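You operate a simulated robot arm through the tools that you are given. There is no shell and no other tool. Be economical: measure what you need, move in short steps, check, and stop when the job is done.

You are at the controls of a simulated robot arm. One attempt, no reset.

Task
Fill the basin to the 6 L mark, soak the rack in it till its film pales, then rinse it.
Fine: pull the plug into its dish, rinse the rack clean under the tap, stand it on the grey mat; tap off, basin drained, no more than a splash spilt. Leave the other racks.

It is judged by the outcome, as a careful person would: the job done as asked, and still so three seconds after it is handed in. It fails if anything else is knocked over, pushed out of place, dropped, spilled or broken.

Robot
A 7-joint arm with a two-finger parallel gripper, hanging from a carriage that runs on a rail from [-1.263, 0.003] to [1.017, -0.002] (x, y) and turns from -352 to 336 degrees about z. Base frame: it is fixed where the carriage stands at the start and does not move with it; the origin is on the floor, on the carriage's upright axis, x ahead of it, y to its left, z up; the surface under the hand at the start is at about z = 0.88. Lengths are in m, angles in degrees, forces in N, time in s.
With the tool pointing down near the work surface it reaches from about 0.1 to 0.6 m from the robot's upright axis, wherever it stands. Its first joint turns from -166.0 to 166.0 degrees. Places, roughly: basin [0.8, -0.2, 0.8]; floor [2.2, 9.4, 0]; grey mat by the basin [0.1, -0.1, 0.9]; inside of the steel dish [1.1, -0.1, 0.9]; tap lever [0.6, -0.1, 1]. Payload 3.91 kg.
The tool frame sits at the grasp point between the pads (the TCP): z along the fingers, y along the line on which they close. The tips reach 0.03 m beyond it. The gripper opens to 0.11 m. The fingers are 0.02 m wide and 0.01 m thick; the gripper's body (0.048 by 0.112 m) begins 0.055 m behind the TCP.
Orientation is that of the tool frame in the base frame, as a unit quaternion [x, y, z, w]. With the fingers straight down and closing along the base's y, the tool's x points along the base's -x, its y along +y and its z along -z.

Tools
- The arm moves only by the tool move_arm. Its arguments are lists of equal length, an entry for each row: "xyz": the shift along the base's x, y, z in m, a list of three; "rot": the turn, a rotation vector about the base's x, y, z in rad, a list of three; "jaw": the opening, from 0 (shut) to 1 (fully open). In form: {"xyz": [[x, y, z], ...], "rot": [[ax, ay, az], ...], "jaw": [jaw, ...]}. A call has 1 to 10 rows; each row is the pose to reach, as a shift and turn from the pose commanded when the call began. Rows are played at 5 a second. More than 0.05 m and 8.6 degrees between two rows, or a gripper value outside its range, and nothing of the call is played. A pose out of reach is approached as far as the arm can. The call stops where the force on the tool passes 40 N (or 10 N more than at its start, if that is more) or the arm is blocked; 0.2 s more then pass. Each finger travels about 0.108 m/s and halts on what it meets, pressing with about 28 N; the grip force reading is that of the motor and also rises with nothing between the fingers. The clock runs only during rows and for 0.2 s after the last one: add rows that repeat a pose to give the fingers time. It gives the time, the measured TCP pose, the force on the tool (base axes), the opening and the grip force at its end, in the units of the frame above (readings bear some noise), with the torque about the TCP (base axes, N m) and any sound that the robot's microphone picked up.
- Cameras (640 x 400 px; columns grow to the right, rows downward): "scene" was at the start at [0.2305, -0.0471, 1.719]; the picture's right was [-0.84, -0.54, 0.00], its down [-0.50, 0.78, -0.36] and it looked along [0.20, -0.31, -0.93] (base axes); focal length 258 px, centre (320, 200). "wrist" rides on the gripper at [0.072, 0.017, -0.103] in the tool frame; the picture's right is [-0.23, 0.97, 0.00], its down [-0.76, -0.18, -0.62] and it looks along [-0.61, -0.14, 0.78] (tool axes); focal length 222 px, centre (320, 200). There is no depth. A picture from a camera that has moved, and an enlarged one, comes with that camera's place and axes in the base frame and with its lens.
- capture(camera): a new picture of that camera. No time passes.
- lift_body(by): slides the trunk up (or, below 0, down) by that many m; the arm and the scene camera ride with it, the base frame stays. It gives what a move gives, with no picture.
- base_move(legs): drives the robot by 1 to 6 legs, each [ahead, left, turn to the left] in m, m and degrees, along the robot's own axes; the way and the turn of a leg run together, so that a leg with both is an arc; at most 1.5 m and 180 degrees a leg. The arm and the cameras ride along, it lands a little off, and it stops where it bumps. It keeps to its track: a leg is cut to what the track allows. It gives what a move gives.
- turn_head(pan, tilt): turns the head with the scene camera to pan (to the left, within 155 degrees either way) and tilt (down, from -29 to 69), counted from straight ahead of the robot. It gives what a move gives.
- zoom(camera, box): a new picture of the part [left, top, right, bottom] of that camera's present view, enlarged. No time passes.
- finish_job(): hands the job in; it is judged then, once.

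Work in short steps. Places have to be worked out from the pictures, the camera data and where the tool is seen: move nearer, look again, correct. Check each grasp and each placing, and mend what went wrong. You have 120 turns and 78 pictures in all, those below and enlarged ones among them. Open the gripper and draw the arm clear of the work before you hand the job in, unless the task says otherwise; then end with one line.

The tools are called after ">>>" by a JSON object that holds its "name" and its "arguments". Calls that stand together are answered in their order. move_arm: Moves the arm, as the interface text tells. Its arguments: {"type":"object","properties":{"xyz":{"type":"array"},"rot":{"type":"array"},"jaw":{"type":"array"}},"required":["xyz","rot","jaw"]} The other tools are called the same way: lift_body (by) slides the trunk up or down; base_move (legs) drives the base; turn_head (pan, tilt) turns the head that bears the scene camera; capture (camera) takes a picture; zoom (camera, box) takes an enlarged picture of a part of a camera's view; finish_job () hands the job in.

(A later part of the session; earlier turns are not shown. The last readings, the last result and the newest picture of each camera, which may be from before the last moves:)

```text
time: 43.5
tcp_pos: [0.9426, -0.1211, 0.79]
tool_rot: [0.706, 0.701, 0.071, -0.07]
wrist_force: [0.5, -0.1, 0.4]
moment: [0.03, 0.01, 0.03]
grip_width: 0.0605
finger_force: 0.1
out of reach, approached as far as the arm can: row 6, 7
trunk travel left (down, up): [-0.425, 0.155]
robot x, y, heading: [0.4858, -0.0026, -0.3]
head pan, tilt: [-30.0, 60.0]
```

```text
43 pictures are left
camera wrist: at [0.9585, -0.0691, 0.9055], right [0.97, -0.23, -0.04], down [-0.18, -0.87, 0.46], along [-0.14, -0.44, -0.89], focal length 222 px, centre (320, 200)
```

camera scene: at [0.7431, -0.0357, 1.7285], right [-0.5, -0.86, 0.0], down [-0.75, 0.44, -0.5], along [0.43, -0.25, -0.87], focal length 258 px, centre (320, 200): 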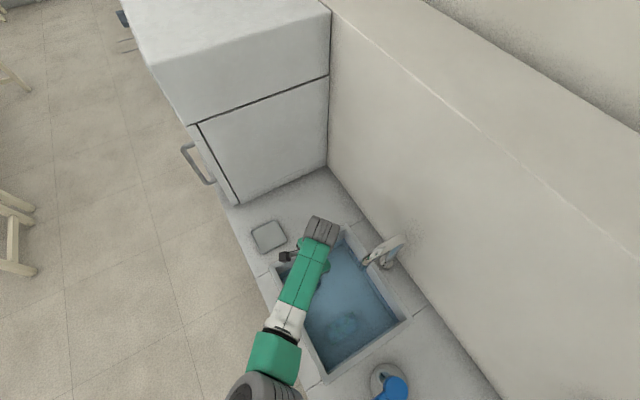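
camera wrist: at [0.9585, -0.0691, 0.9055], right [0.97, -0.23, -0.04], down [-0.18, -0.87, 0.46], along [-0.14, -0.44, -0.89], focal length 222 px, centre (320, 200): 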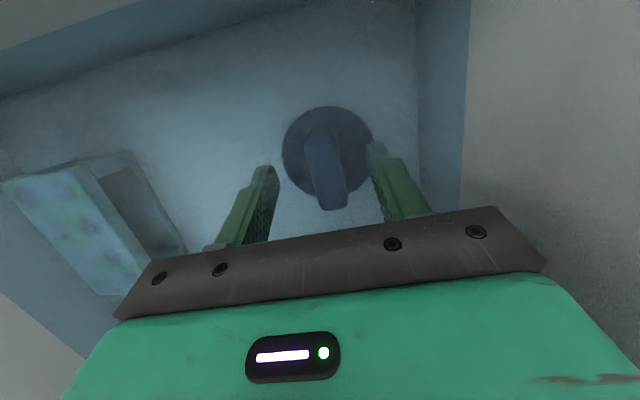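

The arm's reach ended at z 0.79, with the handle fin between the fingers. I lower the trunk slightly to get more finger overlap, leaving the grasp open while soaking goes on.

>>> {"name": "lift_body", "arguments": {"by": -0.012}}

>>> {"name": "zoom", "arguments": {"camera": "wrist", "box": [0, 100, 400, 320]}}

```text
time: 44.1
tcp_pos: [0.9418, -0.1197, 0.7777]
tool_rot: [0.705, 0.702, 0.071, -0.071]
wrist_force: [0.1, -0.8, 0.4]
moment: [0.01, -0.01, -0.01]
grip_width: 0.0607
finger_force: 0.1
trunk travel left (down, up): [-0.413, 0.167]
robot x, y, heading: [0.4822, 0.0011, -0.2]
head pan, tilt: [-30.0, 60.0]
```

```text
1.60 times, centred on (200, 210) of wrist
camera zoom: at [0.9584, -0.069, 0.8935], right [0.97, -0.23, -0.05], down [-0.18, -0.87, 0.46], along [-0.14, -0.44, -0.89], focal length 355 px, centre (512, 184)
```

zoom: 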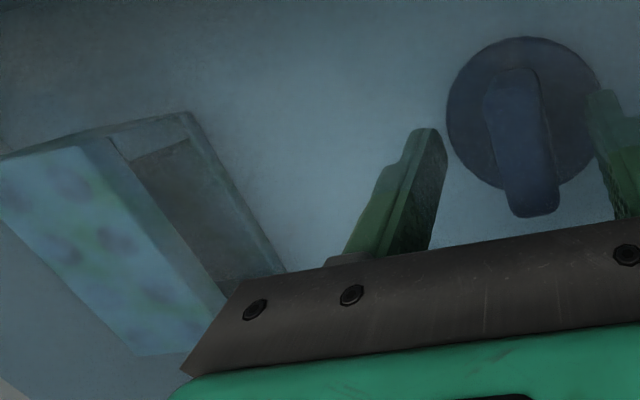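

>>> {"name": "move_arm", "arguments": {"xyz": [[0, 0, 0], [0, 0, 0], [0, 0, 0], [0, 0, 0], [0, 0, 0], [0, 0, 0], [0, 0, 0], [0, 0, 0], [0, 0, 0], [0, 0, 0]], "rot": [[0, 0, 0], [0, 0, 0], [0, 0, 0], [0, 0, 0], [0, 0, 0], [0, 0, 0], [0, 0, 0], [0, 0, 0], [0, 0, 0], [0, 0, 0]], "jaw": [0.55, 0.55, 0.55, 0.55, 0.55, 0.55, 0.55, 0.55, 0.55, 0.55]}}

>>> {"name": "move_arm", "arguments": {"xyz": [[0, 0, 0], [0, 0, 0], [0, 0, 0], [0, 0, 0], [0, 0, 0], [0, 0, 0], [0, 0, 0], [0, 0, 0], [0, 0, 0], [0, 0, 0]], "rot": [[0, 0, 0], [0, 0, 0], [0, 0, 0], [0, 0, 0], [0, 0, 0], [0, 0, 0], [0, 0, 0], [0, 0, 0], [0, 0, 0], [0, 0, 0]], "jaw": [0.55, 0.55, 0.55, 0.55, 0.55, 0.55, 0.55, 0.55, 0.55, 0.55]}}

>>> {"name": "move_arm", "arguments": {"xyz": [[0, 0, 0], [0, 0, 0], [0, 0, 0], [0, 0, 0], [0, 0, 0], [0, 0, 0], [0, 0, 0], [0, 0, 0], [0, 0, 0], [0, 0, 0]], "rot": [[0, 0, 0], [0, 0, 0], [0, 0, 0], [0, 0, 0], [0, 0, 0], [0, 0, 0], [0, 0, 0], [0, 0, 0], [0, 0, 0], [0, 0, 0]], "jaw": [0.55, 0.55, 0.55, 0.55, 0.55, 0.55, 0.55, 0.55, 0.55, 0.55]}}

>>> {"name": "zoom", "arguments": {"camera": "wrist", "box": [0, 100, 400, 320]}}

```text
time: 46.3
tcp_pos: [0.9421, -0.1195, 0.7786]
tool_rot: [0.705, 0.702, 0.072, -0.071]
wrist_force: [0.1, 0.1, 0.4]
moment: [-0.02, 0.03, 0.01]
grip_width: 0.0606
finger_force: 0.0
trunk travel left (down, up): [-0.413, 0.167]
robot x, y, heading: [0.4856, 0.0019, -0.4]
head pan, tilt: [-30.0, 60.0]
```

```text
time: 48.5
tcp_pos: [0.9411, -0.1202, 0.7784]
tool_rot: [0.706, 0.701, 0.071, -0.07]
wrist_force: [0.0, -0.6, -0.6]
moment: [0.0, 0.03, -0.01]
grip_width: 0.0604
finger_force: 0.0
trunk travel left (down, up): [-0.413, 0.167]
robot x, y, heading: [0.4843, -0.0028, -0.4]
head pan, tilt: [-30.0, 60.0]
```

```text
time: 50.7
tcp_pos: [0.941, -0.1185, 0.7783]
tool_rot: [0.705, 0.702, 0.071, -0.071]
wrist_force: [0.3, -0.3, 0.4]
moment: [0.0, -0.02, 0.03]
grip_width: 0.0605
finger_force: 0.1
trunk travel left (down, up): [-0.413, 0.167]
robot x, y, heading: [0.4858, -0.002, -0.2]
head pan, tilt: [-30.0, 60.0]
```

```text
1.60 times, centred on (200, 210) of wrist
camera zoom: at [0.9584, -0.0689, 0.8936], right [0.97, -0.23, -0.05], down [-0.18, -0.87, 0.46], along [-0.14, -0.44, -0.89], focal length 355 px, centre (512, 184)
```

zoom: 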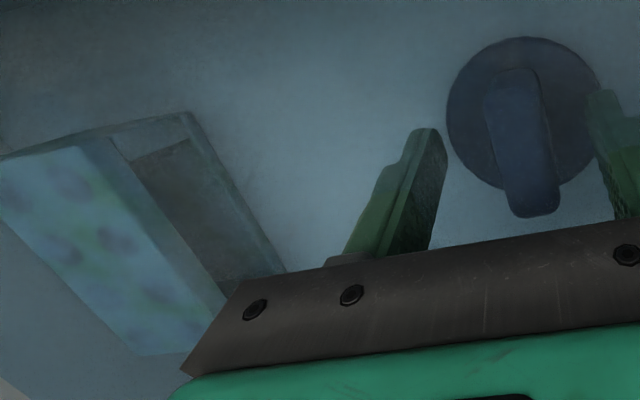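

No clear change over 6 s; to be safe I soak ~11 s more and compare the same view.

>>> {"name": "move_arm", "arguments": {"xyz": [[0, 0, 0], [0, 0, 0], [0, 0, 0], [0, 0, 0], [0, 0, 0], [0, 0, 0], [0, 0, 0], [0, 0, 0], [0, 0, 0], [0, 0, 0]], "rot": [[0, 0, 0], [0, 0, 0], [0, 0, 0], [0, 0, 0], [0, 0, 0], [0, 0, 0], [0, 0, 0], [0, 0, 0], [0, 0, 0], [0, 0, 0]], "jaw": [0.55, 0.55, 0.55, 0.55, 0.55, 0.55, 0.55, 0.55, 0.55, 0.55]}}

>>> {"name": "move_arm", "arguments": {"xyz": [[0, 0, 0], [0, 0, 0], [0, 0, 0], [0, 0, 0], [0, 0, 0], [0, 0, 0], [0, 0, 0], [0, 0, 0], [0, 0, 0], [0, 0, 0]], "rot": [[0, 0, 0], [0, 0, 0], [0, 0, 0], [0, 0, 0], [0, 0, 0], [0, 0, 0], [0, 0, 0], [0, 0, 0], [0, 0, 0], [0, 0, 0]], "jaw": [0.55, 0.55, 0.55, 0.55, 0.55, 0.55, 0.55, 0.55, 0.55, 0.55]}}

>>> {"name": "move_arm", "arguments": {"xyz": [[0, 0, 0], [0, 0, 0], [0, 0, 0], [0, 0, 0], [0, 0, 0], [0, 0, 0], [0, 0, 0], [0, 0, 0], [0, 0, 0], [0, 0, 0]], "rot": [[0, 0, 0], [0, 0, 0], [0, 0, 0], [0, 0, 0], [0, 0, 0], [0, 0, 0], [0, 0, 0], [0, 0, 0], [0, 0, 0], [0, 0, 0]], "jaw": [0.55, 0.55, 0.55, 0.55, 0.55, 0.55, 0.55, 0.55, 0.55, 0.55]}}

>>> {"name": "move_arm", "arguments": {"xyz": [[0, 0, 0], [0, 0, 0], [0, 0, 0], [0, 0, 0], [0, 0, 0], [0, 0, 0], [0, 0, 0], [0, 0, 0], [0, 0, 0], [0, 0, 0]], "rot": [[0, 0, 0], [0, 0, 0], [0, 0, 0], [0, 0, 0], [0, 0, 0], [0, 0, 0], [0, 0, 0], [0, 0, 0], [0, 0, 0], [0, 0, 0]], "jaw": [0.55, 0.55, 0.55, 0.55, 0.55, 0.55, 0.55, 0.55, 0.55, 0.55]}}

>>> {"name": "move_arm", "arguments": {"xyz": [[0, 0, 0], [0, 0, 0], [0, 0, 0], [0, 0, 0], [0, 0, 0], [0, 0, 0], [0, 0, 0], [0, 0, 0], [0, 0, 0], [0, 0, 0]], "rot": [[0, 0, 0], [0, 0, 0], [0, 0, 0], [0, 0, 0], [0, 0, 0], [0, 0, 0], [0, 0, 0], [0, 0, 0], [0, 0, 0], [0, 0, 0]], "jaw": [0.55, 0.55, 0.55, 0.55, 0.55, 0.55, 0.55, 0.55, 0.55, 0.55]}}

>>> {"name": "zoom", "arguments": {"camera": "wrist", "box": [0, 100, 400, 320]}}

```text
time: 52.9
tcp_pos: [0.9421, -0.1193, 0.7782]
tool_rot: [0.706, 0.702, 0.07, -0.07]
wrist_force: [-1.0, 0.3, 0.0]
moment: [-0.02, -0.03, -0.01]
grip_width: 0.0606
finger_force: 0.0
trunk travel left (down, up): [-0.413, 0.167]
robot x, y, heading: [0.4847, 0.0018, -0.1]
head pan, tilt: [-30.0, 60.0]
```

```text
time: 55.1
tcp_pos: [0.9407, -0.1196, 0.7774]
tool_rot: [0.706, 0.701, 0.071, -0.07]
wrist_force: [0.3, 0.4, -0.2]
moment: [0.01, -0.01, 0.03]
grip_width: 0.0603
finger_force: 0.2
trunk travel left (down, up): [-0.413, 0.167]
robot x, y, heading: [0.4857, -0.0028, -0.4]
head pan, tilt: [-30.0, 60.0]
```

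```text
time: 57.3
tcp_pos: [0.9421, -0.1195, 0.7767]
tool_rot: [0.706, 0.701, 0.071, -0.071]
wrist_force: [-0.1, 0.0, 0.1]
moment: [0.01, 0.02, -0.02]
grip_width: 0.0606
finger_force: 0.0
trunk travel left (down, up): [-0.413, 0.167]
robot x, y, heading: [0.4857, -0.0006, -0.2]
head pan, tilt: [-30.0, 60.0]
```

```text
time: 59.5
tcp_pos: [0.9419, -0.1198, 0.7781]
tool_rot: [0.705, 0.702, 0.071, -0.071]
wrist_force: [-0.4, 0.0, 0.5]
moment: [-0.02, 0.0, 0.03]
grip_width: 0.0606
finger_force: 0.1
trunk travel left (down, up): [-0.413, 0.167]
robot x, y, heading: [0.4867, -0.0012, -0.5]
head pan, tilt: [-30.0, 60.0]
```

```text
time: 61.7
tcp_pos: [0.9415, -0.12, 0.7787]
tool_rot: [0.705, 0.702, 0.072, -0.071]
wrist_force: [0.0, 0.5, 0.2]
moment: [0.0, 0.0, 0.01]
grip_width: 0.0608
finger_force: 0.1
trunk travel left (down, up): [-0.413, 0.167]
robot x, y, heading: [0.4842, -0.0036, -0.0]
head pan, tilt: [-30.0, 60.0]
```

```text
1.60 times, centred on (200, 210) of wrist
camera zoom: at [0.9584, -0.0689, 0.8936], right [0.97, -0.23, -0.05], down [-0.18, -0.87, 0.46], along [-0.14, -0.44, -0.89], focal length 355 px, centre (512, 184)
```

zoom: 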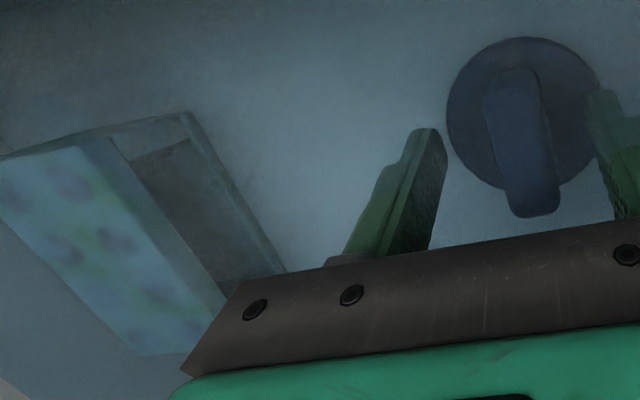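

The film has settled pale and stays the same. I close on the plug handle.

>>> {"name": "move_arm", "arguments": {"xyz": [[0, 0, 0], [0, 0, 0], [0, 0, 0], [0, 0, 0]], "rot": [[0, 0, 0], [0, 0, 0], [0, 0, 0], [0, 0, 0]], "jaw": [0.35, 0.15, 0.05, 0.05]}}

```text
time: 62.7
tcp_pos: [0.9425, -0.1202, 0.7785]
tool_rot: [0.705, 0.702, 0.07, -0.071]
wrist_force: [0.6, 0.5, 2.9]
moment: [-0.03, -0.01, 0.0]
grip_width: 0.0194
finger_force: 28.3
trunk travel left (down, up): [-0.413, 0.167]
robot x, y, heading: [0.4844, -0.002, -0.2]
head pan, tilt: [-30.0, 60.0]
```

Gripped (0.019 m). I pull the plug up in small steps.

>>> {"name": "move_arm", "arguments": {"xyz": [[0, 0, 0.02], [0, 0, 0.04], [0, 0, 0.06], [0, 0, 0.09], [0, 0, 0.12], [0, 0, 0.15], [0, 0, 0.18], [0, 0, 0.2]], "rot": [[0, 0, 0], [0, 0, 0], [0, 0, 0], [0, 0, 0], [0, 0, 0], [0, 0, 0], [0, 0, 0], [0, 0, 0]], "jaw": [0.05, 0.05, 0.05, 0.05, 0.05, 0.05, 0.05, 0.05]}}

>>> {"name": "capture", "arguments": {"camera": "wrist"}}

```text
time: 64.5
tcp_pos: [0.9411, -0.1194, 0.9788]
tool_rot: [0.705, 0.702, 0.07, -0.071]
wrist_force: [0.3, 0.3, -0.4]
moment: [0.0, -0.02, 0.0]
grip_width: 0.0196
finger_force: 28.4
trunk travel left (down, up): [-0.413, 0.167]
robot x, y, heading: [0.4899, -0.0014, -0.1]
head pan, tilt: [-30.0, 60.0]
```

```text
39 pictures are left
camera wrist: at [0.9572, -0.0695, 1.0947], right [0.97, -0.23, -0.05], down [-0.18, -0.87, 0.46], along [-0.14, -0.44, -0.89], focal length 222 px, centre (320, 200)
```

wrist: 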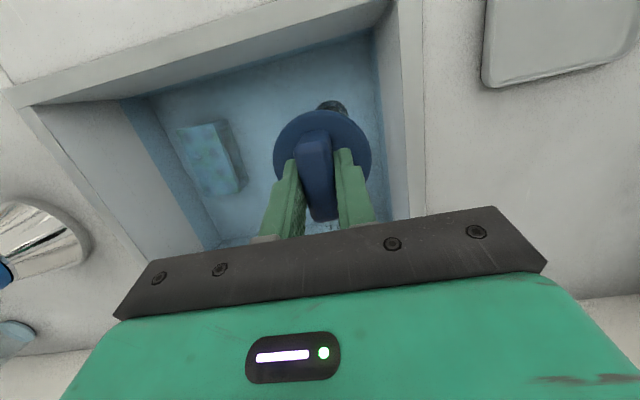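

Plug is out and the basin drains. I raise a bit more, drive ahead to bring it above the dish (≈1.132, −0.05), and look.

>>> {"name": "move_arm", "arguments": {"xyz": [[0, 0.01, 0.02], [0, 0.03, 0.03], [0, 0.055, 0.03]], "rot": [[-0.07, 0, 0], [-0.14, 0, 0], [-0.2, 0, 0]], "jaw": [0.05, 0.05, 0.05]}}

>>> {"name": "base_move", "arguments": {"legs": [[0.18, 0, 0]]}}

>>> {"name": "capture", "arguments": {"camera": "wrist"}}

>>> {"name": "capture", "arguments": {"camera": "scene"}}

```text
time: 65.3
tcp_pos: [0.9409, -0.0646, 1.0093]
tool_rot: [0.709, 0.705, 0.0, 0.0]
wrist_force: [0.3, 0.5, -1.1]
moment: [0.03, -0.02, -0.01]
grip_width: 0.0197
finger_force: 27.8
trunk travel left (down, up): [-0.413, 0.167]
robot x, y, heading: [0.4832, 0.0023, -0.2]
head pan, tilt: [-30.0, 60.0]
```

```text
time: 66.8
tcp_pos: [1.1214, -0.0655, 1.0079]
tool_rot: [0.708, 0.706, 0.0, -0.001]
wrist_force: [1.0, -0.1, -1.1]
moment: [-0.04, 0.01, 0.0]
grip_width: 0.0194
finger_force: 27.9
trunk travel left (down, up): [-0.413, 0.167]
robot x, y, heading: [0.6645, -0.0038, -0.5]
head pan, tilt: [-30.0, 60.0]
```

```text
38 pictures are left
camera wrist: at [1.1385, 0.007, 1.1122], right [0.97, -0.23, 0.0], down [-0.18, -0.76, 0.62], along [-0.14, -0.61, -0.78], focal length 222 px, centre (320, 200)
```

wrist: 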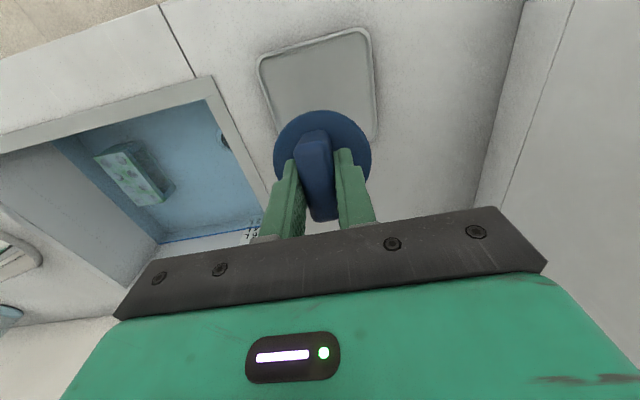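

```text
37 pictures are left
camera scene: at [0.9233, -0.0364, 1.7164], right [-0.51, -0.86, 0.0], down [-0.75, 0.44, -0.5], along [0.43, -0.25, -0.87], focal length 258 px, centre (320, 200)
```

scene: 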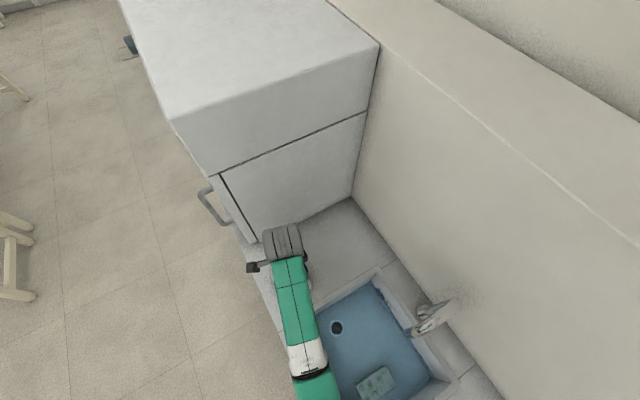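

Dish centre ≈ (1.125, −0.048). I restore the tilt held at grasp so the plug is level, centre over the dish and start down.

>>> {"name": "move_arm", "arguments": {"xyz": [[0.002, 0.006, 0], [0.004, 0.013, -0.01], [0.004, 0.013, -0.025], [0.004, 0.013, -0.035], [0.004, 0.013, -0.04]], "rot": [[0.1, 0, 0], [0.2, 0, 0], [0.2, 0, 0], [0.2, 0, 0], [0.2, 0, 0]], "jaw": [0.05, 0.05, 0.05, 0.05, 0.05]}}

>>> {"name": "capture", "arguments": {"camera": "wrist"}}

```text
time: 68.0
tcp_pos: [1.1251, -0.0528, 0.9685]
tool_rot: [0.705, 0.702, 0.072, -0.072]
wrist_force: [0.2, 0.3, -0.7]
moment: [0.03, 0.01, 0.01]
grip_width: 0.0193
finger_force: 27.9
trunk travel left (down, up): [-0.413, 0.167]
robot x, y, heading: [0.6626, 0.0, -0.1]
head pan, tilt: [-30.0, 60.0]
```

```text
36 pictures are left
camera wrist: at [1.1423, -0.002, 1.0839], right [0.97, -0.23, -0.05], down [-0.18, -0.87, 0.46], along [-0.14, -0.44, -0.89], focal length 222 px, centre (320, 200)
```

wrist: 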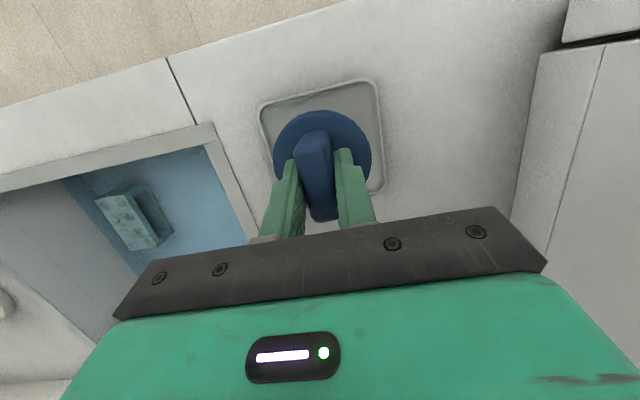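

The plug lines up with the dish. I lower in 5 mm steps until contact.

>>> {"name": "move_arm", "arguments": {"xyz": [[0, 0, -0.005], [0, 0, -0.01], [0, 0, -0.015]], "rot": [[0, 0, 0], [0, 0, 0], [0, 0, 0]], "jaw": [0.05, 0.05, 0.05]}}

```text
time: 68.8
tcp_pos: [1.1255, -0.0531, 0.9555]
tool_rot: [0.705, 0.702, 0.071, -0.071]
wrist_force: [-0.1, 0.1, -2.0]
moment: [0.05, 0.03, -0.03]
grip_width: 0.0195
finger_force: 27.7
trunk travel left (down, up): [-0.413, 0.167]
robot x, y, heading: [0.666, -0.0024, -0.2]
head pan, tilt: [-30.0, 60.0]
```

>>> {"name": "move_arm", "arguments": {"xyz": [[0, 0, -0.004], [0, 0, -0.008]], "rot": [[0, 0, 0], [0, 0, 0]], "jaw": [0.05, 0.05]}}

```text
time: 69.4
tcp_pos: [1.1255, -0.0525, 0.9461]
tool_rot: [0.706, 0.701, 0.07, -0.071]
wrist_force: [-0.5, 1.1, -1.1]
moment: [-0.01, -0.03, -0.02]
grip_width: 0.0194
finger_force: 27.9
trunk travel left (down, up): [-0.413, 0.167]
robot x, y, heading: [0.6624, 0.003, -0.4]
head pan, tilt: [-30.0, 60.0]
```

Still no contact force; I continue down in small steps.

>>> {"name": "move_arm", "arguments": {"xyz": [[0, 0, -0.003], [0, 0, -0.006]], "rot": [[0, 0, 0], [0, 0, 0]], "jaw": [0.05, 0.05]}}

>>> {"name": "zoom", "arguments": {"camera": "wrist", "box": [240, 60, 400, 220]}}

```text
time: 70.0
tcp_pos: [1.125, -0.0533, 0.9399]
tool_rot: [0.705, 0.702, 0.069, -0.071]
wrist_force: [-0.4, 0.7, -0.4]
moment: [0.01, 0.0, -0.01]
grip_width: 0.0199
finger_force: 27.9
trunk travel left (down, up): [-0.413, 0.167]
robot x, y, heading: [0.6661, -0.0017, -0.7]
head pan, tilt: [-30.0, 60.0]
```

```text
2.50 times, centred on (320, 140) of wrist
camera zoom: at [1.1428, -0.0026, 1.0554], right [0.97, -0.23, -0.05], down [-0.18, -0.87, 0.46], along [-0.14, -0.44, -0.89], focal length 555 px, centre (320, 350)
```

zoom: 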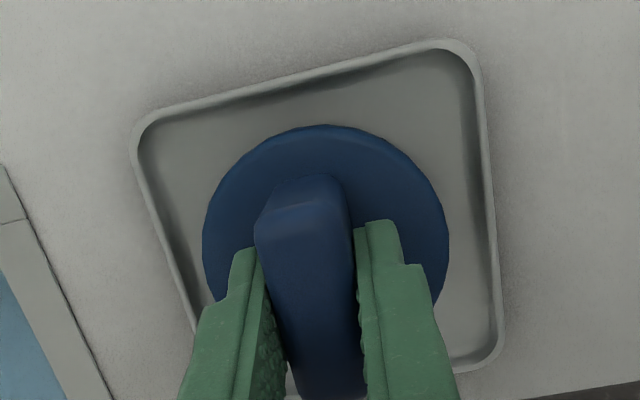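

Nicely inside. Continue 3 mm at a time.

>>> {"name": "move_arm", "arguments": {"xyz": [[0, 0, -0.003], [0, 0, -0.006], [0, 0, -0.006]], "rot": [[0, 0, 0], [0, 0, 0], [0, 0, 0]], "jaw": [0.05, 0.05, 0.05]}}

```text
time: 70.8
tcp_pos: [1.1243, -0.0544, 0.9342]
tool_rot: [0.706, 0.701, 0.071, -0.071]
wrist_force: [-0.4, -0.4, -0.5]
moment: [-0.02, 0.02, 0.03]
grip_width: 0.0196
finger_force: 28.1
trunk travel left (down, up): [-0.413, 0.167]
robot x, y, heading: [0.6626, -0.0027, -0.3]
head pan, tilt: [-30.0, 60.0]
```

>>> {"name": "move_arm", "arguments": {"xyz": [[0, 0, -0.003], [0, 0, -0.006], [0, 0, -0.006]], "rot": [[0, 0, 0], [0, 0, 0], [0, 0, 0]], "jaw": [0.05, 0.05, 0.05]}}

>>> {"name": "zoom", "arguments": {"camera": "wrist", "box": [240, 60, 400, 220]}}

```text
time: 71.3
tcp_pos: [1.1268, -0.0517, 0.9334]
tool_rot: [0.705, 0.702, 0.071, -0.072]
wrist_force: [-11.4, 0.4, 18.0]
moment: [-0.02, 0.19, 0.02]
grip_width: 0.0196
finger_force: 28.5
trunk travel left (down, up): [-0.413, 0.167]
robot x, y, heading: [0.6613, -0.0041, -0.4]
head pan, tilt: [-30.0, 60.0]
stopped in row 2: the force on the tool passed its limit at 48 N (the readings are from after the stop); the commanded pose is now the measured one
```

```text
2.50 times, centred on (320, 140) of wrist
camera zoom: at [1.1425, -0.0025, 1.0483], right [0.97, -0.23, -0.05], down [-0.18, -0.87, 0.46], along [-0.14, -0.44, -0.89], focal length 555 px, centre (320, 350)
```

zoom: 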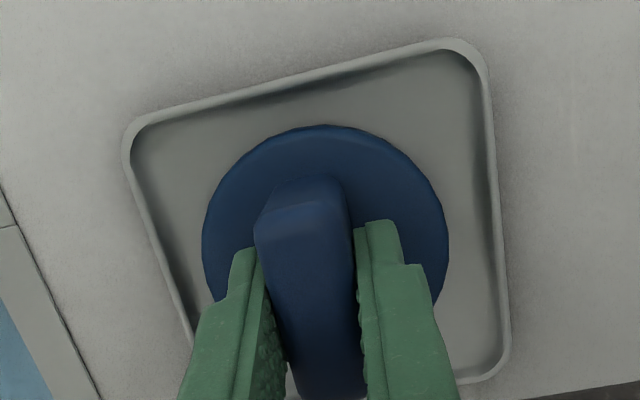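

The plug touches the dish floor. I ease up 1 mm, open gradually and withdraw.

>>> {"name": "move_arm", "arguments": {"xyz": [[0, 0, 0.001], [0, 0, 0.001], [0, 0, 0.001], [0, 0, 0.001]], "rot": [[0, 0, 0], [0, 0, 0], [0, 0, 0], [0, 0, 0]], "jaw": [0.05, 0.2, 0.35, 0.5]}}

>>> {"name": "move_arm", "arguments": {"xyz": [[0, 0, 0.03], [0, 0, 0.06], [0, 0, 0.1], [0, 0, 0.14]], "rot": [[0, 0, 0], [0, 0, 0], [0, 0, 0], [0, 0, 0]], "jaw": [0.5, 0.5, 0.6, 0.7]}}

>>> {"name": "capture", "arguments": {"camera": "wrist"}}

```text
time: 72.3
tcp_pos: [1.1267, -0.0535, 0.9335]
tool_rot: [0.706, 0.701, 0.071, -0.071]
wrist_force: [0.1, -1.2, -0.6]
moment: [0.02, 0.0, -0.04]
grip_width: 0.055
finger_force: 0.0
trunk travel left (down, up): [-0.413, 0.167]
robot x, y, heading: [0.6642, -0.0019, -0.3]
head pan, tilt: [-30.0, 60.0]
```

```text
time: 73.3
tcp_pos: [1.1327, -0.0546, 1.072]
tool_rot: [0.706, 0.702, 0.077, -0.065]
wrist_force: [0.4, 1.9, 0.2]
moment: [-0.04, -0.02, 0.01]
grip_width: 0.0771
finger_force: 0.0
out of reach, approached as far as the arm can: row 4
trunk travel left (down, up): [-0.413, 0.167]
robot x, y, heading: [0.6657, -0.0001, -0.3]
head pan, tilt: [-30.0, 60.0]
```

```text
33 pictures are left
camera wrist: at [1.1477, -0.0035, 1.1877], right [0.97, -0.23, -0.03], down [-0.19, -0.87, 0.46], along [-0.13, -0.44, -0.89], focal length 222 px, centre (320, 200)
```

wrist: 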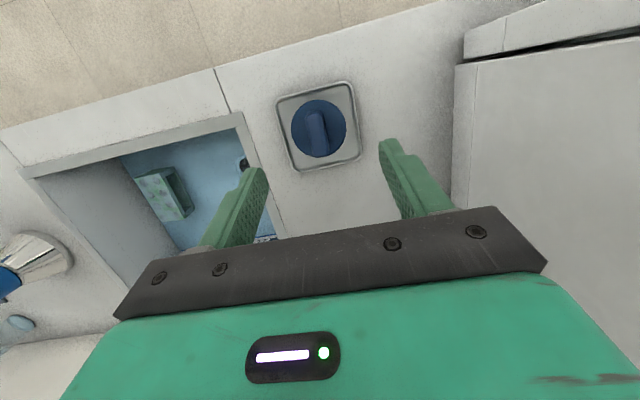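

Plug sits in the dish. I straighten the tool and drive back toward the lever; then check the basin.

>>> {"name": "move_arm", "arguments": {"xyz": [[-0.03, 0.01, 0], [-0.06, 0.02, 0], [-0.09, 0.03, 0]], "rot": [[-0.07, 0, 0], [-0.14, 0, 0], [-0.2, 0, 0]], "jaw": [0.6, 0.5, 0.5]}}

>>> {"name": "base_move", "arguments": {"legs": [[-0.415, 0, 0]]}}

>>> {"name": "capture", "arguments": {"camera": "wrist"}}

>>> {"name": "zoom", "arguments": {"camera": "scene", "box": [220, 150, 400, 350]}}

```text
time: 74.1
tcp_pos: [1.0364, -0.0235, 1.0733]
tool_rot: [0.71, 0.704, 0.002, 0.0]
wrist_force: [0.2, 1.1, -0.3]
moment: [0.0, 0.0, -0.01]
grip_width: 0.0552
finger_force: 0.0
trunk travel left (down, up): [-0.413, 0.167]
robot x, y, heading: [0.6645, -0.0032, -0.6]
head pan, tilt: [-30.0, 60.0]
```

```text
time: 76.7
tcp_pos: [0.6242, -0.0264, 1.075]
tool_rot: [0.713, 0.701, 0.001, 0.0]
wrist_force: [0.2, 0.3, 0.2]
moment: [0.03, -0.01, -0.01]
grip_width: 0.055
finger_force: 0.1
trunk travel left (down, up): [-0.413, 0.167]
robot x, y, heading: [0.2554, 0.0001, -1.0]
head pan, tilt: [-30.0, 60.0]
```

```text
32 pictures are left
camera wrist: at [0.6413, 0.046, 1.1774], right [0.97, -0.24, 0.0], down [-0.19, -0.76, 0.62], along [-0.15, -0.6, -0.78], focal length 222 px, centre (320, 200)
```

wrist: 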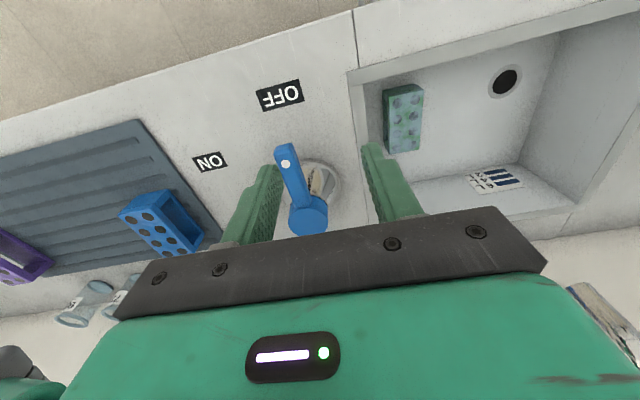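

```text
2.00 times, centred on (310, 250) of scene
camera zoom: at [0.5104, -0.0383, 1.7164], right [-0.52, -0.86, 0.0], down [-0.74, 0.45, -0.5], along [0.43, -0.26, -0.87], focal length 515 px, centre (340, 100)
```

zoom: 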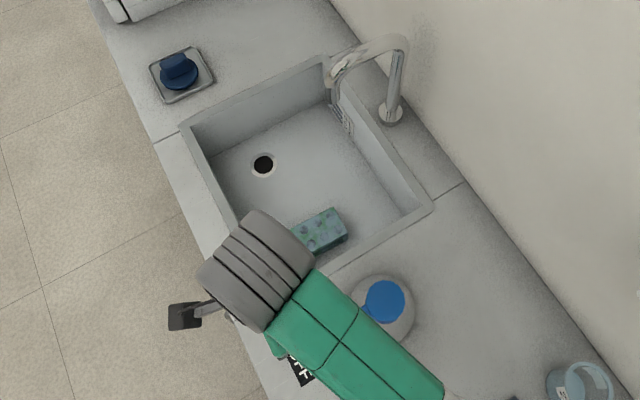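

Basin is empty, plug in dish, rack pale. I straddle the lever again.

>>> {"name": "move_arm", "arguments": {"xyz": [[-0.025, -0.025, 0], [-0.048, -0.048, 0], [-0.048, -0.048, -0.04], [-0.048, -0.048, -0.08], [-0.048, -0.048, -0.1]], "rot": [[0, 0, 0], [0, 0, 0], [0, 0, 0], [0, 0, 0], [0, 0, 0]], "jaw": [0.5, 0.5, 0.5, 0.5, 0.5]}}

>>> {"name": "capture", "arguments": {"camera": "wrist"}}

```text
time: 77.9
tcp_pos: [0.5768, -0.075, 0.9742]
tool_rot: [0.713, 0.701, 0.002, 0.0]
wrist_force: [-0.1, 0.3, 1.2]
moment: [-0.03, -0.01, -0.01]
grip_width: 0.055
finger_force: 0.1
trunk travel left (down, up): [-0.413, 0.167]
robot x, y, heading: [0.2489, -0.0008, -1.3]
head pan, tilt: [-30.0, 60.0]
```

```text
30 pictures are left
camera wrist: at [0.5945, -0.0019, 1.0772], right [0.97, -0.24, 0.0], down [-0.19, -0.76, 0.62], along [-0.15, -0.6, -0.78], focal length 222 px, centre (320, 200)
```

wrist: 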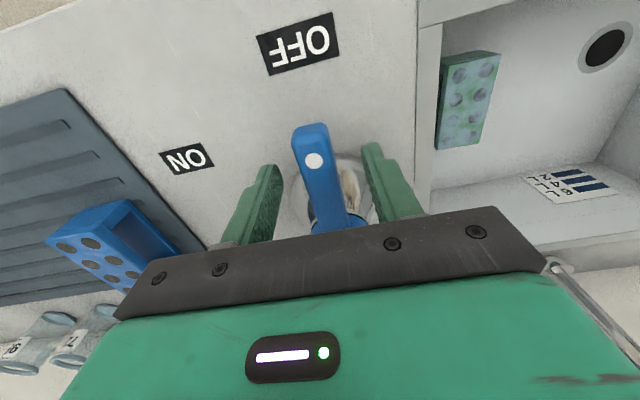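

Same geometry as before: swing to ON, then open and lift off.

>>> {"name": "move_arm", "arguments": {"xyz": [[0, 0, 0], [-0.0102, -0.0007, 0], [-0.0201, -0.0028, 0], [-0.0297, -0.0063, 0], [-0.0387, -0.0111, 0], [-0.0469, -0.0171, 0], [-0.0542, -0.0242, 0], [-0.0605, -0.0322, 0], [-0.0642, -0.0385, 0]], "rot": [[0, 0, 0], [0, 0, 0.14], [0, 0, 0.28], [0, 0, 0.42], [0, 0, 0.558], [0, 0, 0.698], [0, 0, 0.838], [0, 0, 0.977], [0, 0, 1.08]], "jaw": [0.3, 0.3, 0.3, 0.3, 0.3, 0.3, 0.3, 0.3, 0.3]}}

>>> {"name": "move_arm", "arguments": {"xyz": [[0, 0, 0], [0, 0, 0.04], [0, 0, 0.08], [0, 0.02, 0.12], [0, 0.04, 0.15], [0, 0.06, 0.17], [0, 0.06, 0.17], [0, 0.06, 0.17], [0, 0.06, 0.17]], "rot": [[0, 0, 0], [0, 0, 0], [0, 0, 0], [0, 0, -0.14], [0, 0, -0.28], [0, 0, -0.42], [0, 0, -0.56], [0, 0, -0.7], [0, 0, -0.84]], "jaw": [0.5, 0.5, 0.6, 0.8, 0.8, 0.9, 0.9, 0.9, 0.9]}}

>>> {"name": "capture", "arguments": {"camera": "scene"}}

```text
time: 79.9
tcp_pos: [0.5118, -0.1128, 0.9748]
tool_rot: [0.25, 0.968, 0.001, 0.0]
wrist_force: [0.6, -1.4, -0.7]
moment: [-0.04, -0.01, 0.03]
grip_width: 0.0329
finger_force: 0.0
trunk travel left (down, up): [-0.413, 0.167]
robot x, y, heading: [0.2506, -0.0026, -1.0]
head pan, tilt: [-30.0, 60.0]
```

```text
time: 81.9
tcp_pos: [0.5105, -0.0541, 1.1434]
tool_rot: [0.624, 0.781, 0.001, 0.0]
wrist_force: [-0.2, 0.1, -0.2]
moment: [0.01, 0.02, 0.0]
grip_width: 0.099
finger_force: 0.1
trunk travel left (down, up): [-0.413, 0.167]
robot x, y, heading: [0.253, 0.0003, -1.3]
head pan, tilt: [-30.0, 60.0]
```

```text
29 pictures are left
camera scene: at [0.5104, -0.0383, 1.7164], right [-0.52, -0.86, 0.0], down [-0.74, 0.45, -0.5], along [0.43, -0.26, -0.87], focal length 258 px, centre (320, 200)
```

scene: 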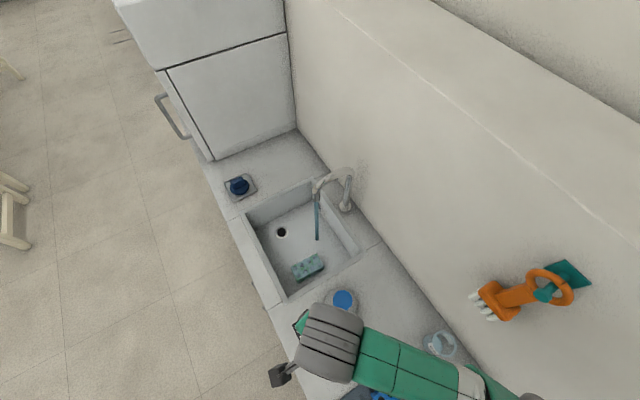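

Tap is on and the drain is open. Zoom in for the rack and stream positions.

>>> {"name": "zoom", "arguments": {"camera": "scene", "box": [270, 180, 370, 290]}}

```text
3.64 times, centred on (320, 235) of scene
camera zoom: at [0.5104, -0.0383, 1.7164], right [-0.52, -0.86, 0.0], down [-0.74, 0.45, -0.5], along [0.43, -0.26, -0.87], focal length 937 px, centre (320, 73)
```

zoom: 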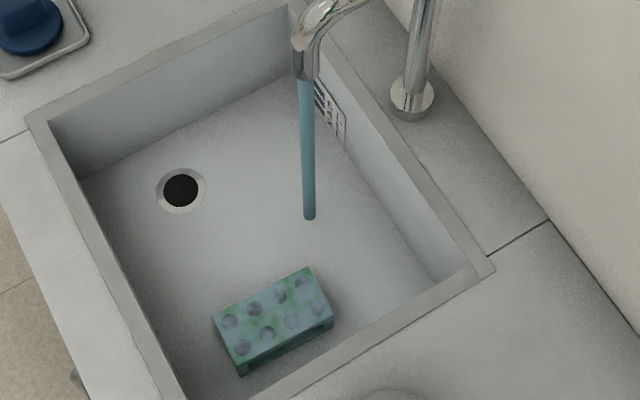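

Stream lands at (0.846, −0.227), outlet z≈1.04; rack top spans x 0.737–0.790, y −0.190–−0.082, z≈0.77. I drive ahead, lower the trunk for reach and set the yaw square to the rack.

>>> {"name": "base_move", "arguments": {"legs": [[0.2, 0, 1.0]]}}

>>> {"name": "lift_body", "arguments": {"by": -0.05}}

>>> {"name": "move_arm", "arguments": {"xyz": [[0.01, 0, 0], [0.025, -0.01, 0]], "rot": [[0, 0, -0.12], [0, 0, -0.24]], "jaw": [0.8, 0.75]}}

>>> {"name": "capture", "arguments": {"camera": "wrist"}}

```text
time: 83.5
tcp_pos: [0.7094, -0.0496, 1.1443]
tool_rot: [0.617, 0.787, 0.001, 0.0]
wrist_force: [-0.7, -0.7, -0.3]
moment: [0.0, -0.01, 0.01]
grip_width: 0.0991
finger_force: 0.0
trunk travel left (down, up): [-0.413, 0.167]
robot x, y, heading: [0.4478, 0.0018, -0.3]
head pan, tilt: [-30.0, 60.0]
```

```text
time: 84.4
tcp_pos: [0.7107, -0.0495, 1.0926]
tool_rot: [0.617, 0.787, 0.001, 0.0]
wrist_force: [0.2, 0.3, -0.4]
moment: [0.01, -0.03, 0.03]
grip_width: 0.099
finger_force: 0.1
trunk travel left (down, up): [-0.363, 0.217]
robot x, y, heading: [0.4508, 0.0, -0.0]
head pan, tilt: [-30.0, 60.0]
```

```text
time: 85.0
tcp_pos: [0.7349, -0.0594, 1.0933]
tool_rot: [0.707, 0.707, 0.0, 0.001]
wrist_force: [-1.0, 0.5, 0.4]
moment: [0.02, -0.01, 0.0]
grip_width: 0.0825
finger_force: 0.0
trunk travel left (down, up): [-0.363, 0.217]
robot x, y, heading: [0.4519, 0.0031, 0.0]
head pan, tilt: [-30.0, 60.0]
```

```text
27 pictures are left
camera wrist: at [0.7521, 0.0135, 1.1965], right [0.97, -0.23, 0.0], down [-0.18, -0.76, 0.62], along [-0.14, -0.61, -0.78], focal length 222 px, centre (320, 200)
```

wrist: 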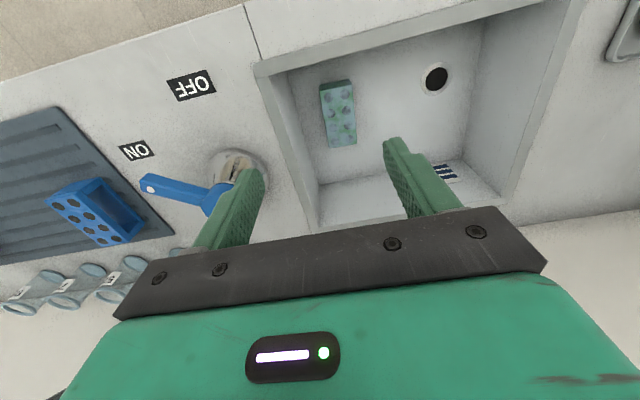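

Rack centre confirmed ≈ (0.761, −0.133). I move above it with a slight tilt, then descend.

>>> {"name": "move_arm", "arguments": {"xyz": [[0.009, -0.025, -0.03], [0.018, -0.05, -0.07], [0.026, -0.0745, -0.11], [0.026, -0.0745, -0.15], [0.026, -0.0745, -0.18]], "rot": [[0.05, 0, 0], [0.1, 0, 0], [0.15, 0, 0], [0.15, 0, 0], [0.15, 0, 0]], "jaw": [0.75, 0.75, 0.75, 0.75, 0.75]}}

>>> {"name": "capture", "arguments": {"camera": "wrist"}}

```text
time: 86.2
tcp_pos: [0.7633, -0.1354, 0.9129]
tool_rot: [0.705, 0.705, 0.054, -0.052]
wrist_force: [0.3, -0.3, -0.2]
moment: [0.0, -0.04, 0.0]
grip_width: 0.0829
finger_force: 0.0
trunk travel left (down, up): [-0.363, 0.217]
robot x, y, heading: [0.4497, -0.0043, -0.2]
head pan, tilt: [-30.0, 60.0]
```

```text
26 pictures are left
camera wrist: at [0.7792, -0.0775, 1.0259], right [0.97, -0.22, -0.03], down [-0.18, -0.85, 0.5], along [-0.14, -0.48, -0.86], focal length 222 px, centre (320, 200)
```

wrist: 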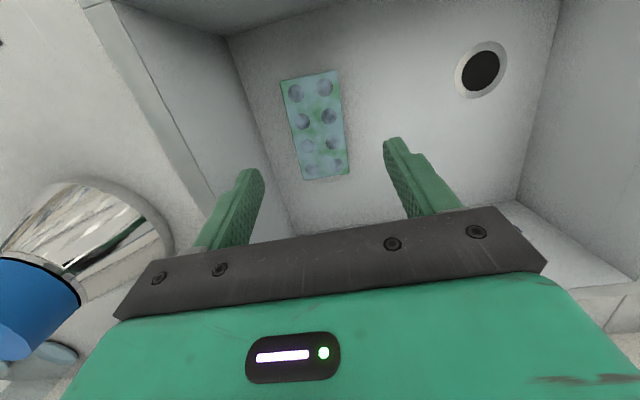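

Rack centre appears at ≈(0.755, −0.127); I correct by that and descend around it.

>>> {"name": "move_arm", "arguments": {"xyz": [[-0.007, 0.006, -0.03], [-0.007, 0.006, -0.07], [-0.007, 0.006, -0.1], [-0.007, 0.006, -0.125], [-0.007, 0.006, -0.145]], "rot": [[0, 0, 0], [0, 0, 0], [0, 0, 0], [0, 0, 0], [0, 0, 0]], "jaw": [0.77, 0.77, 0.77, 0.77, 0.77]}}

>>> {"name": "capture", "arguments": {"camera": "wrist"}}

```text
time: 87.4
tcp_pos: [0.7545, -0.1288, 0.768]
tool_rot: [0.705, 0.705, 0.054, -0.052]
wrist_force: [1.3, -0.4, -0.1]
moment: [-0.02, -0.01, 0.03]
grip_width: 0.0848
finger_force: 0.0
trunk travel left (down, up): [-0.363, 0.217]
robot x, y, heading: [0.4492, -0.0005, -0.2]
head pan, tilt: [-30.0, 60.0]
```

```text
25 pictures are left
camera wrist: at [0.7704, -0.072, 0.881], right [0.97, -0.22, -0.03], down [-0.18, -0.85, 0.5], along [-0.14, -0.48, -0.86], focal length 222 px, centre (320, 200)
```

wrist: 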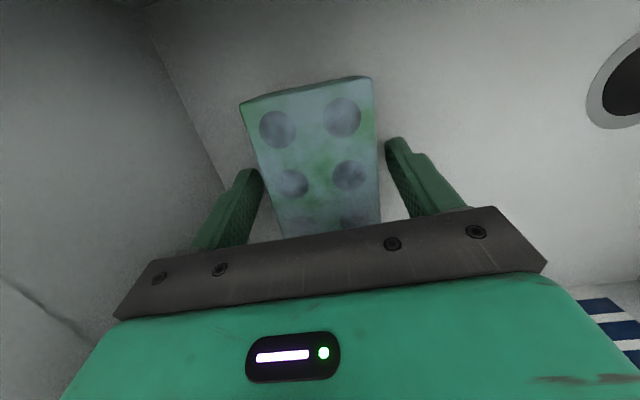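

The rack lies between the fingers. I close gently.

>>> {"name": "move_arm", "arguments": {"xyz": [[0, 0, 0], [0, 0, 0], [0, 0, 0], [0, 0, 0]], "rot": [[0, 0, 0], [0, 0, 0], [0, 0, 0], [0, 0, 0]], "jaw": [0.6, 0.5, 0.4, 0.4]}}

```text
time: 88.4
tcp_pos: [0.7529, -0.1285, 0.7691]
tool_rot: [0.705, 0.705, 0.054, -0.052]
wrist_force: [0.3, 0.0, -0.3]
moment: [-0.01, 0.01, 0.02]
grip_width: 0.0578
finger_force: 28.3
trunk travel left (down, up): [-0.363, 0.217]
robot x, y, heading: [0.4503, 0.0001, -0.4]
head pan, tilt: [-30.0, 60.0]
```

Gripped firmly (0.058 m). I lift it within the basin and lean the tool away from the spout before entering the stream.

>>> {"name": "move_arm", "arguments": {"xyz": [[0, 0, 0.02], [0, 0, 0.04], [0, -0.005, 0.06], [0, -0.01, 0.08], [0.0, -0.015, 0.09], [0.01, -0.02, 0.095]], "rot": [[0, 0, 0], [0, 0, 0], [-0.08, 0, 0], [-0.16, 0, 0], [-0.24, 0, 0], [-0.3, 0, 0]], "jaw": [0.4, 0.4, 0.4, 0.4, 0.4, 0.4]}}

>>> {"name": "capture", "arguments": {"camera": "wrist"}}

>>> {"name": "zoom", "arguments": {"camera": "scene", "box": [270, 180, 430, 400]}}

```text
time: 89.8
tcp_pos: [0.7647, -0.1474, 0.8651]
tool_rot: [0.706, 0.704, -0.053, 0.054]
wrist_force: [-0.6, -0.3, -1.0]
moment: [0.03, 0.0, 0.01]
grip_width: 0.0577
finger_force: 27.5
trunk travel left (down, up): [-0.363, 0.217]
robot x, y, heading: [0.4473, 0.0008, -0.0]
head pan, tilt: [-30.0, 60.0]
```

```text
24 pictures are left
camera wrist: at [0.7811, -0.0599, 0.956], right [0.97, -0.23, 0.04], down [-0.18, -0.66, 0.73], along [-0.14, -0.72, -0.68], focal length 222 px, centre (320, 200)
```

wrist: 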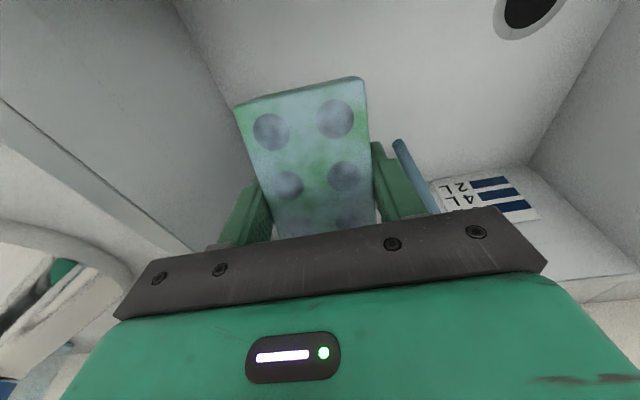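

```text
1.82 times, centred on (350, 290) of scene
camera zoom: at [0.709, -0.0346, 1.6664], right [-0.5, -0.87, 0.0], down [-0.75, 0.43, -0.5], along [0.43, -0.25, -0.87], focal length 468 px, centre (266, 36)
```

zoom: 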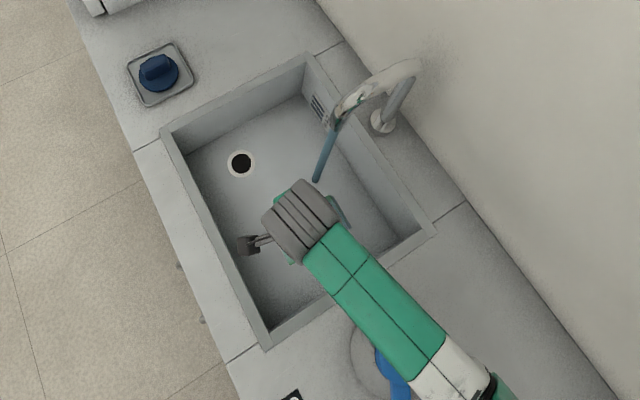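

Rack is held; stream just beyond. I edge it into the stream so its −y end sits under the flow (TCP ≈ 0.846, −0.18).

>>> {"name": "move_arm", "arguments": {"xyz": [[0.02, -0.005, 0], [0.04, -0.01, 0], [0.06, -0.015, 0], [0.08, -0.02, 0], [0.081, -0.026, 0], [0.081, -0.032, 0]], "rot": [[0, 0, 0], [0, 0, 0], [0, 0, 0], [0, 0, 0], [0, 0, 0], [0, 0, 0]], "jaw": [0.4, 0.4, 0.4, 0.4, 0.4, 0.4]}}

>>> {"name": "zoom", "arguments": {"camera": "scene", "box": [270, 160, 370, 260]}}

>>> {"name": "capture", "arguments": {"camera": "wrist"}}

```text
time: 91.2
tcp_pos: [0.844, -0.1804, 0.8628]
tool_rot: [0.705, 0.705, -0.054, 0.053]
wrist_force: [0.0, 0.0, -2.2]
moment: [0.03, 0.02, 0.0]
grip_width: 0.0578
finger_force: 28.1
trunk travel left (down, up): [-0.363, 0.217]
robot x, y, heading: [0.4505, -0.0021, -0.1]
head pan, tilt: [-30.0, 60.0]
```

```text
4.00 times, centred on (320, 210) of scene
camera zoom: at [0.709, -0.0346, 1.6664], right [-0.5, -0.87, 0.0], down [-0.75, 0.43, -0.5], along [0.43, -0.25, -0.87], focal length 1030 px, centre (320, 160)
```

zoom: 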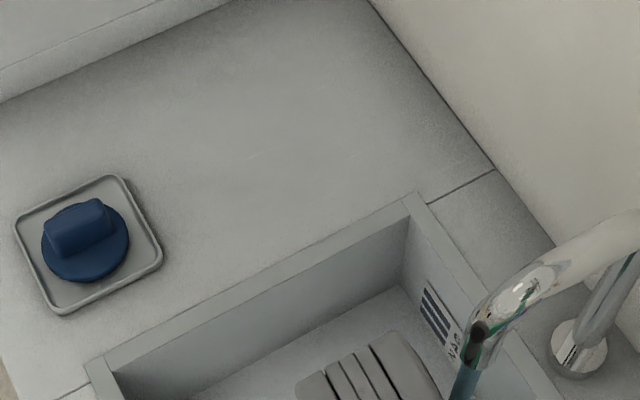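

```text
21 pictures are left
camera wrist: at [0.8612, -0.0931, 0.9542], right [0.97, -0.22, 0.03], down [-0.18, -0.66, 0.73], along [-0.14, -0.72, -0.68], focal length 222 px, centre (320, 200)
```

wrist: 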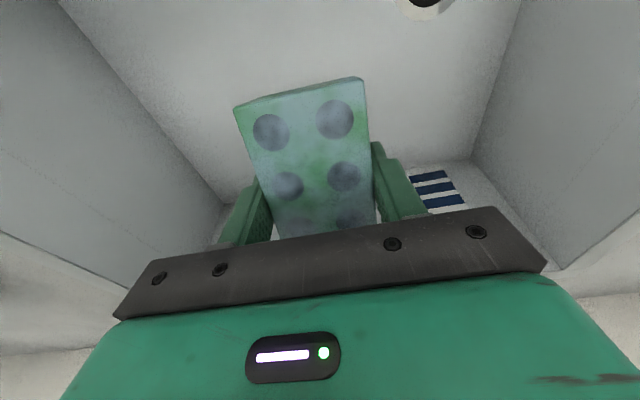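

The stream should now strike the rack's inner end. I dwell a little with small x sweeps and look at the film.

>>> {"name": "move_arm", "arguments": {"xyz": [[-0.01, 0, 0], [-0.02, 0, 0], [-0.01, 0, 0], [0, 0, 0], [0.01, 0, 0], [0.02, 0, 0], [0.01, 0, 0], [0, 0, 0], [0, 0, 0], [0, 0, 0]], "rot": [[0, 0, 0], [0, 0, 0], [0, 0, 0], [0, 0, 0], [0, 0, 0], [0, 0, 0], [0, 0, 0], [0, 0, 0], [0, 0, 0], [0, 0, 0]], "jaw": [0.4, 0.4, 0.4, 0.4, 0.4, 0.4, 0.4, 0.4, 0.4, 0.4]}}

>>> {"name": "move_arm", "arguments": {"xyz": [[0, 0, 0], [0, 0, 0], [0, 0, 0], [0, 0, 0], [0, 0, 0], [0, 0, 0], [0, 0, 0], [0, 0, 0], [0, 0, 0], [0, 0, 0]], "rot": [[0, 0, 0], [0, 0, 0], [0, 0, 0], [0, 0, 0], [0, 0, 0], [0, 0, 0], [0, 0, 0], [0, 0, 0], [0, 0, 0], [0, 0, 0]], "jaw": [0.4, 0.4, 0.4, 0.4, 0.4, 0.4, 0.4, 0.4, 0.4, 0.4]}}

>>> {"name": "zoom", "arguments": {"camera": "wrist", "box": [200, 60, 460, 240]}}

>>> {"name": "zoom", "arguments": {"camera": "scene", "box": [310, 210, 390, 270]}}

```text
time: 93.4
tcp_pos: [0.845, -0.1795, 0.8645]
tool_rot: [0.705, 0.705, -0.052, 0.052]
wrist_force: [-0.4, 0.3, -1.7]
moment: [0.01, 0.0, 0.01]
grip_width: 0.0577
finger_force: 28.1
trunk travel left (down, up): [-0.363, 0.217]
robot x, y, heading: [0.4536, -0.0009, -0.1]
head pan, tilt: [-30.0, 60.0]
```

```text
time: 95.6
tcp_pos: [0.845, -0.1788, 0.8637]
tool_rot: [0.705, 0.705, -0.052, 0.053]
wrist_force: [0.0, -0.6, -0.3]
moment: [-0.01, 0.02, 0.0]
grip_width: 0.0577
finger_force: 28.3
trunk travel left (down, up): [-0.363, 0.217]
robot x, y, heading: [0.4523, -0.0042, 0.0]
head pan, tilt: [-30.0, 60.0]
```

```text
2.22 times, centred on (330, 150) of wrist
camera zoom: at [0.8617, -0.0927, 0.9555], right [0.97, -0.22, 0.03], down [-0.18, -0.66, 0.73], along [-0.14, -0.72, -0.68], focal length 494 px, centre (298, 311)
```

zoom: 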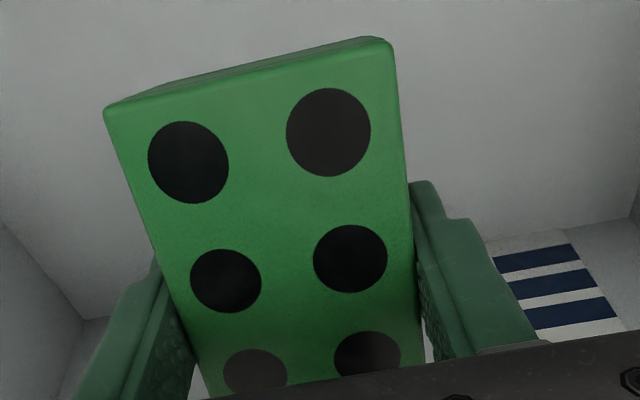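

```text
6.67 times, centred on (350, 240) of scene
camera zoom: at [0.709, -0.0346, 1.6664], right [-0.5, -0.87, 0.0], down [-0.75, 0.43, -0.5], along [0.43, -0.25, -0.87], focal length 1717 px, centre (120, -67)
```

zoom: 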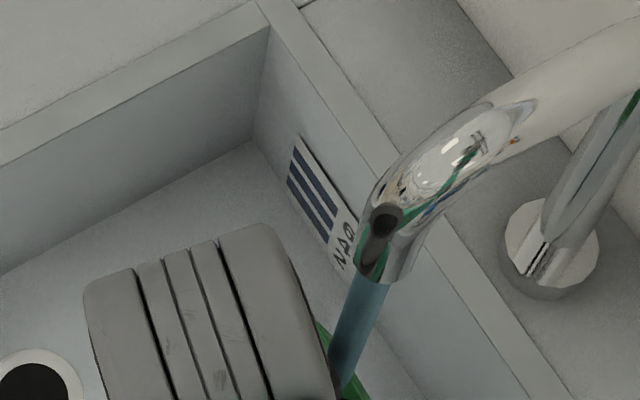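

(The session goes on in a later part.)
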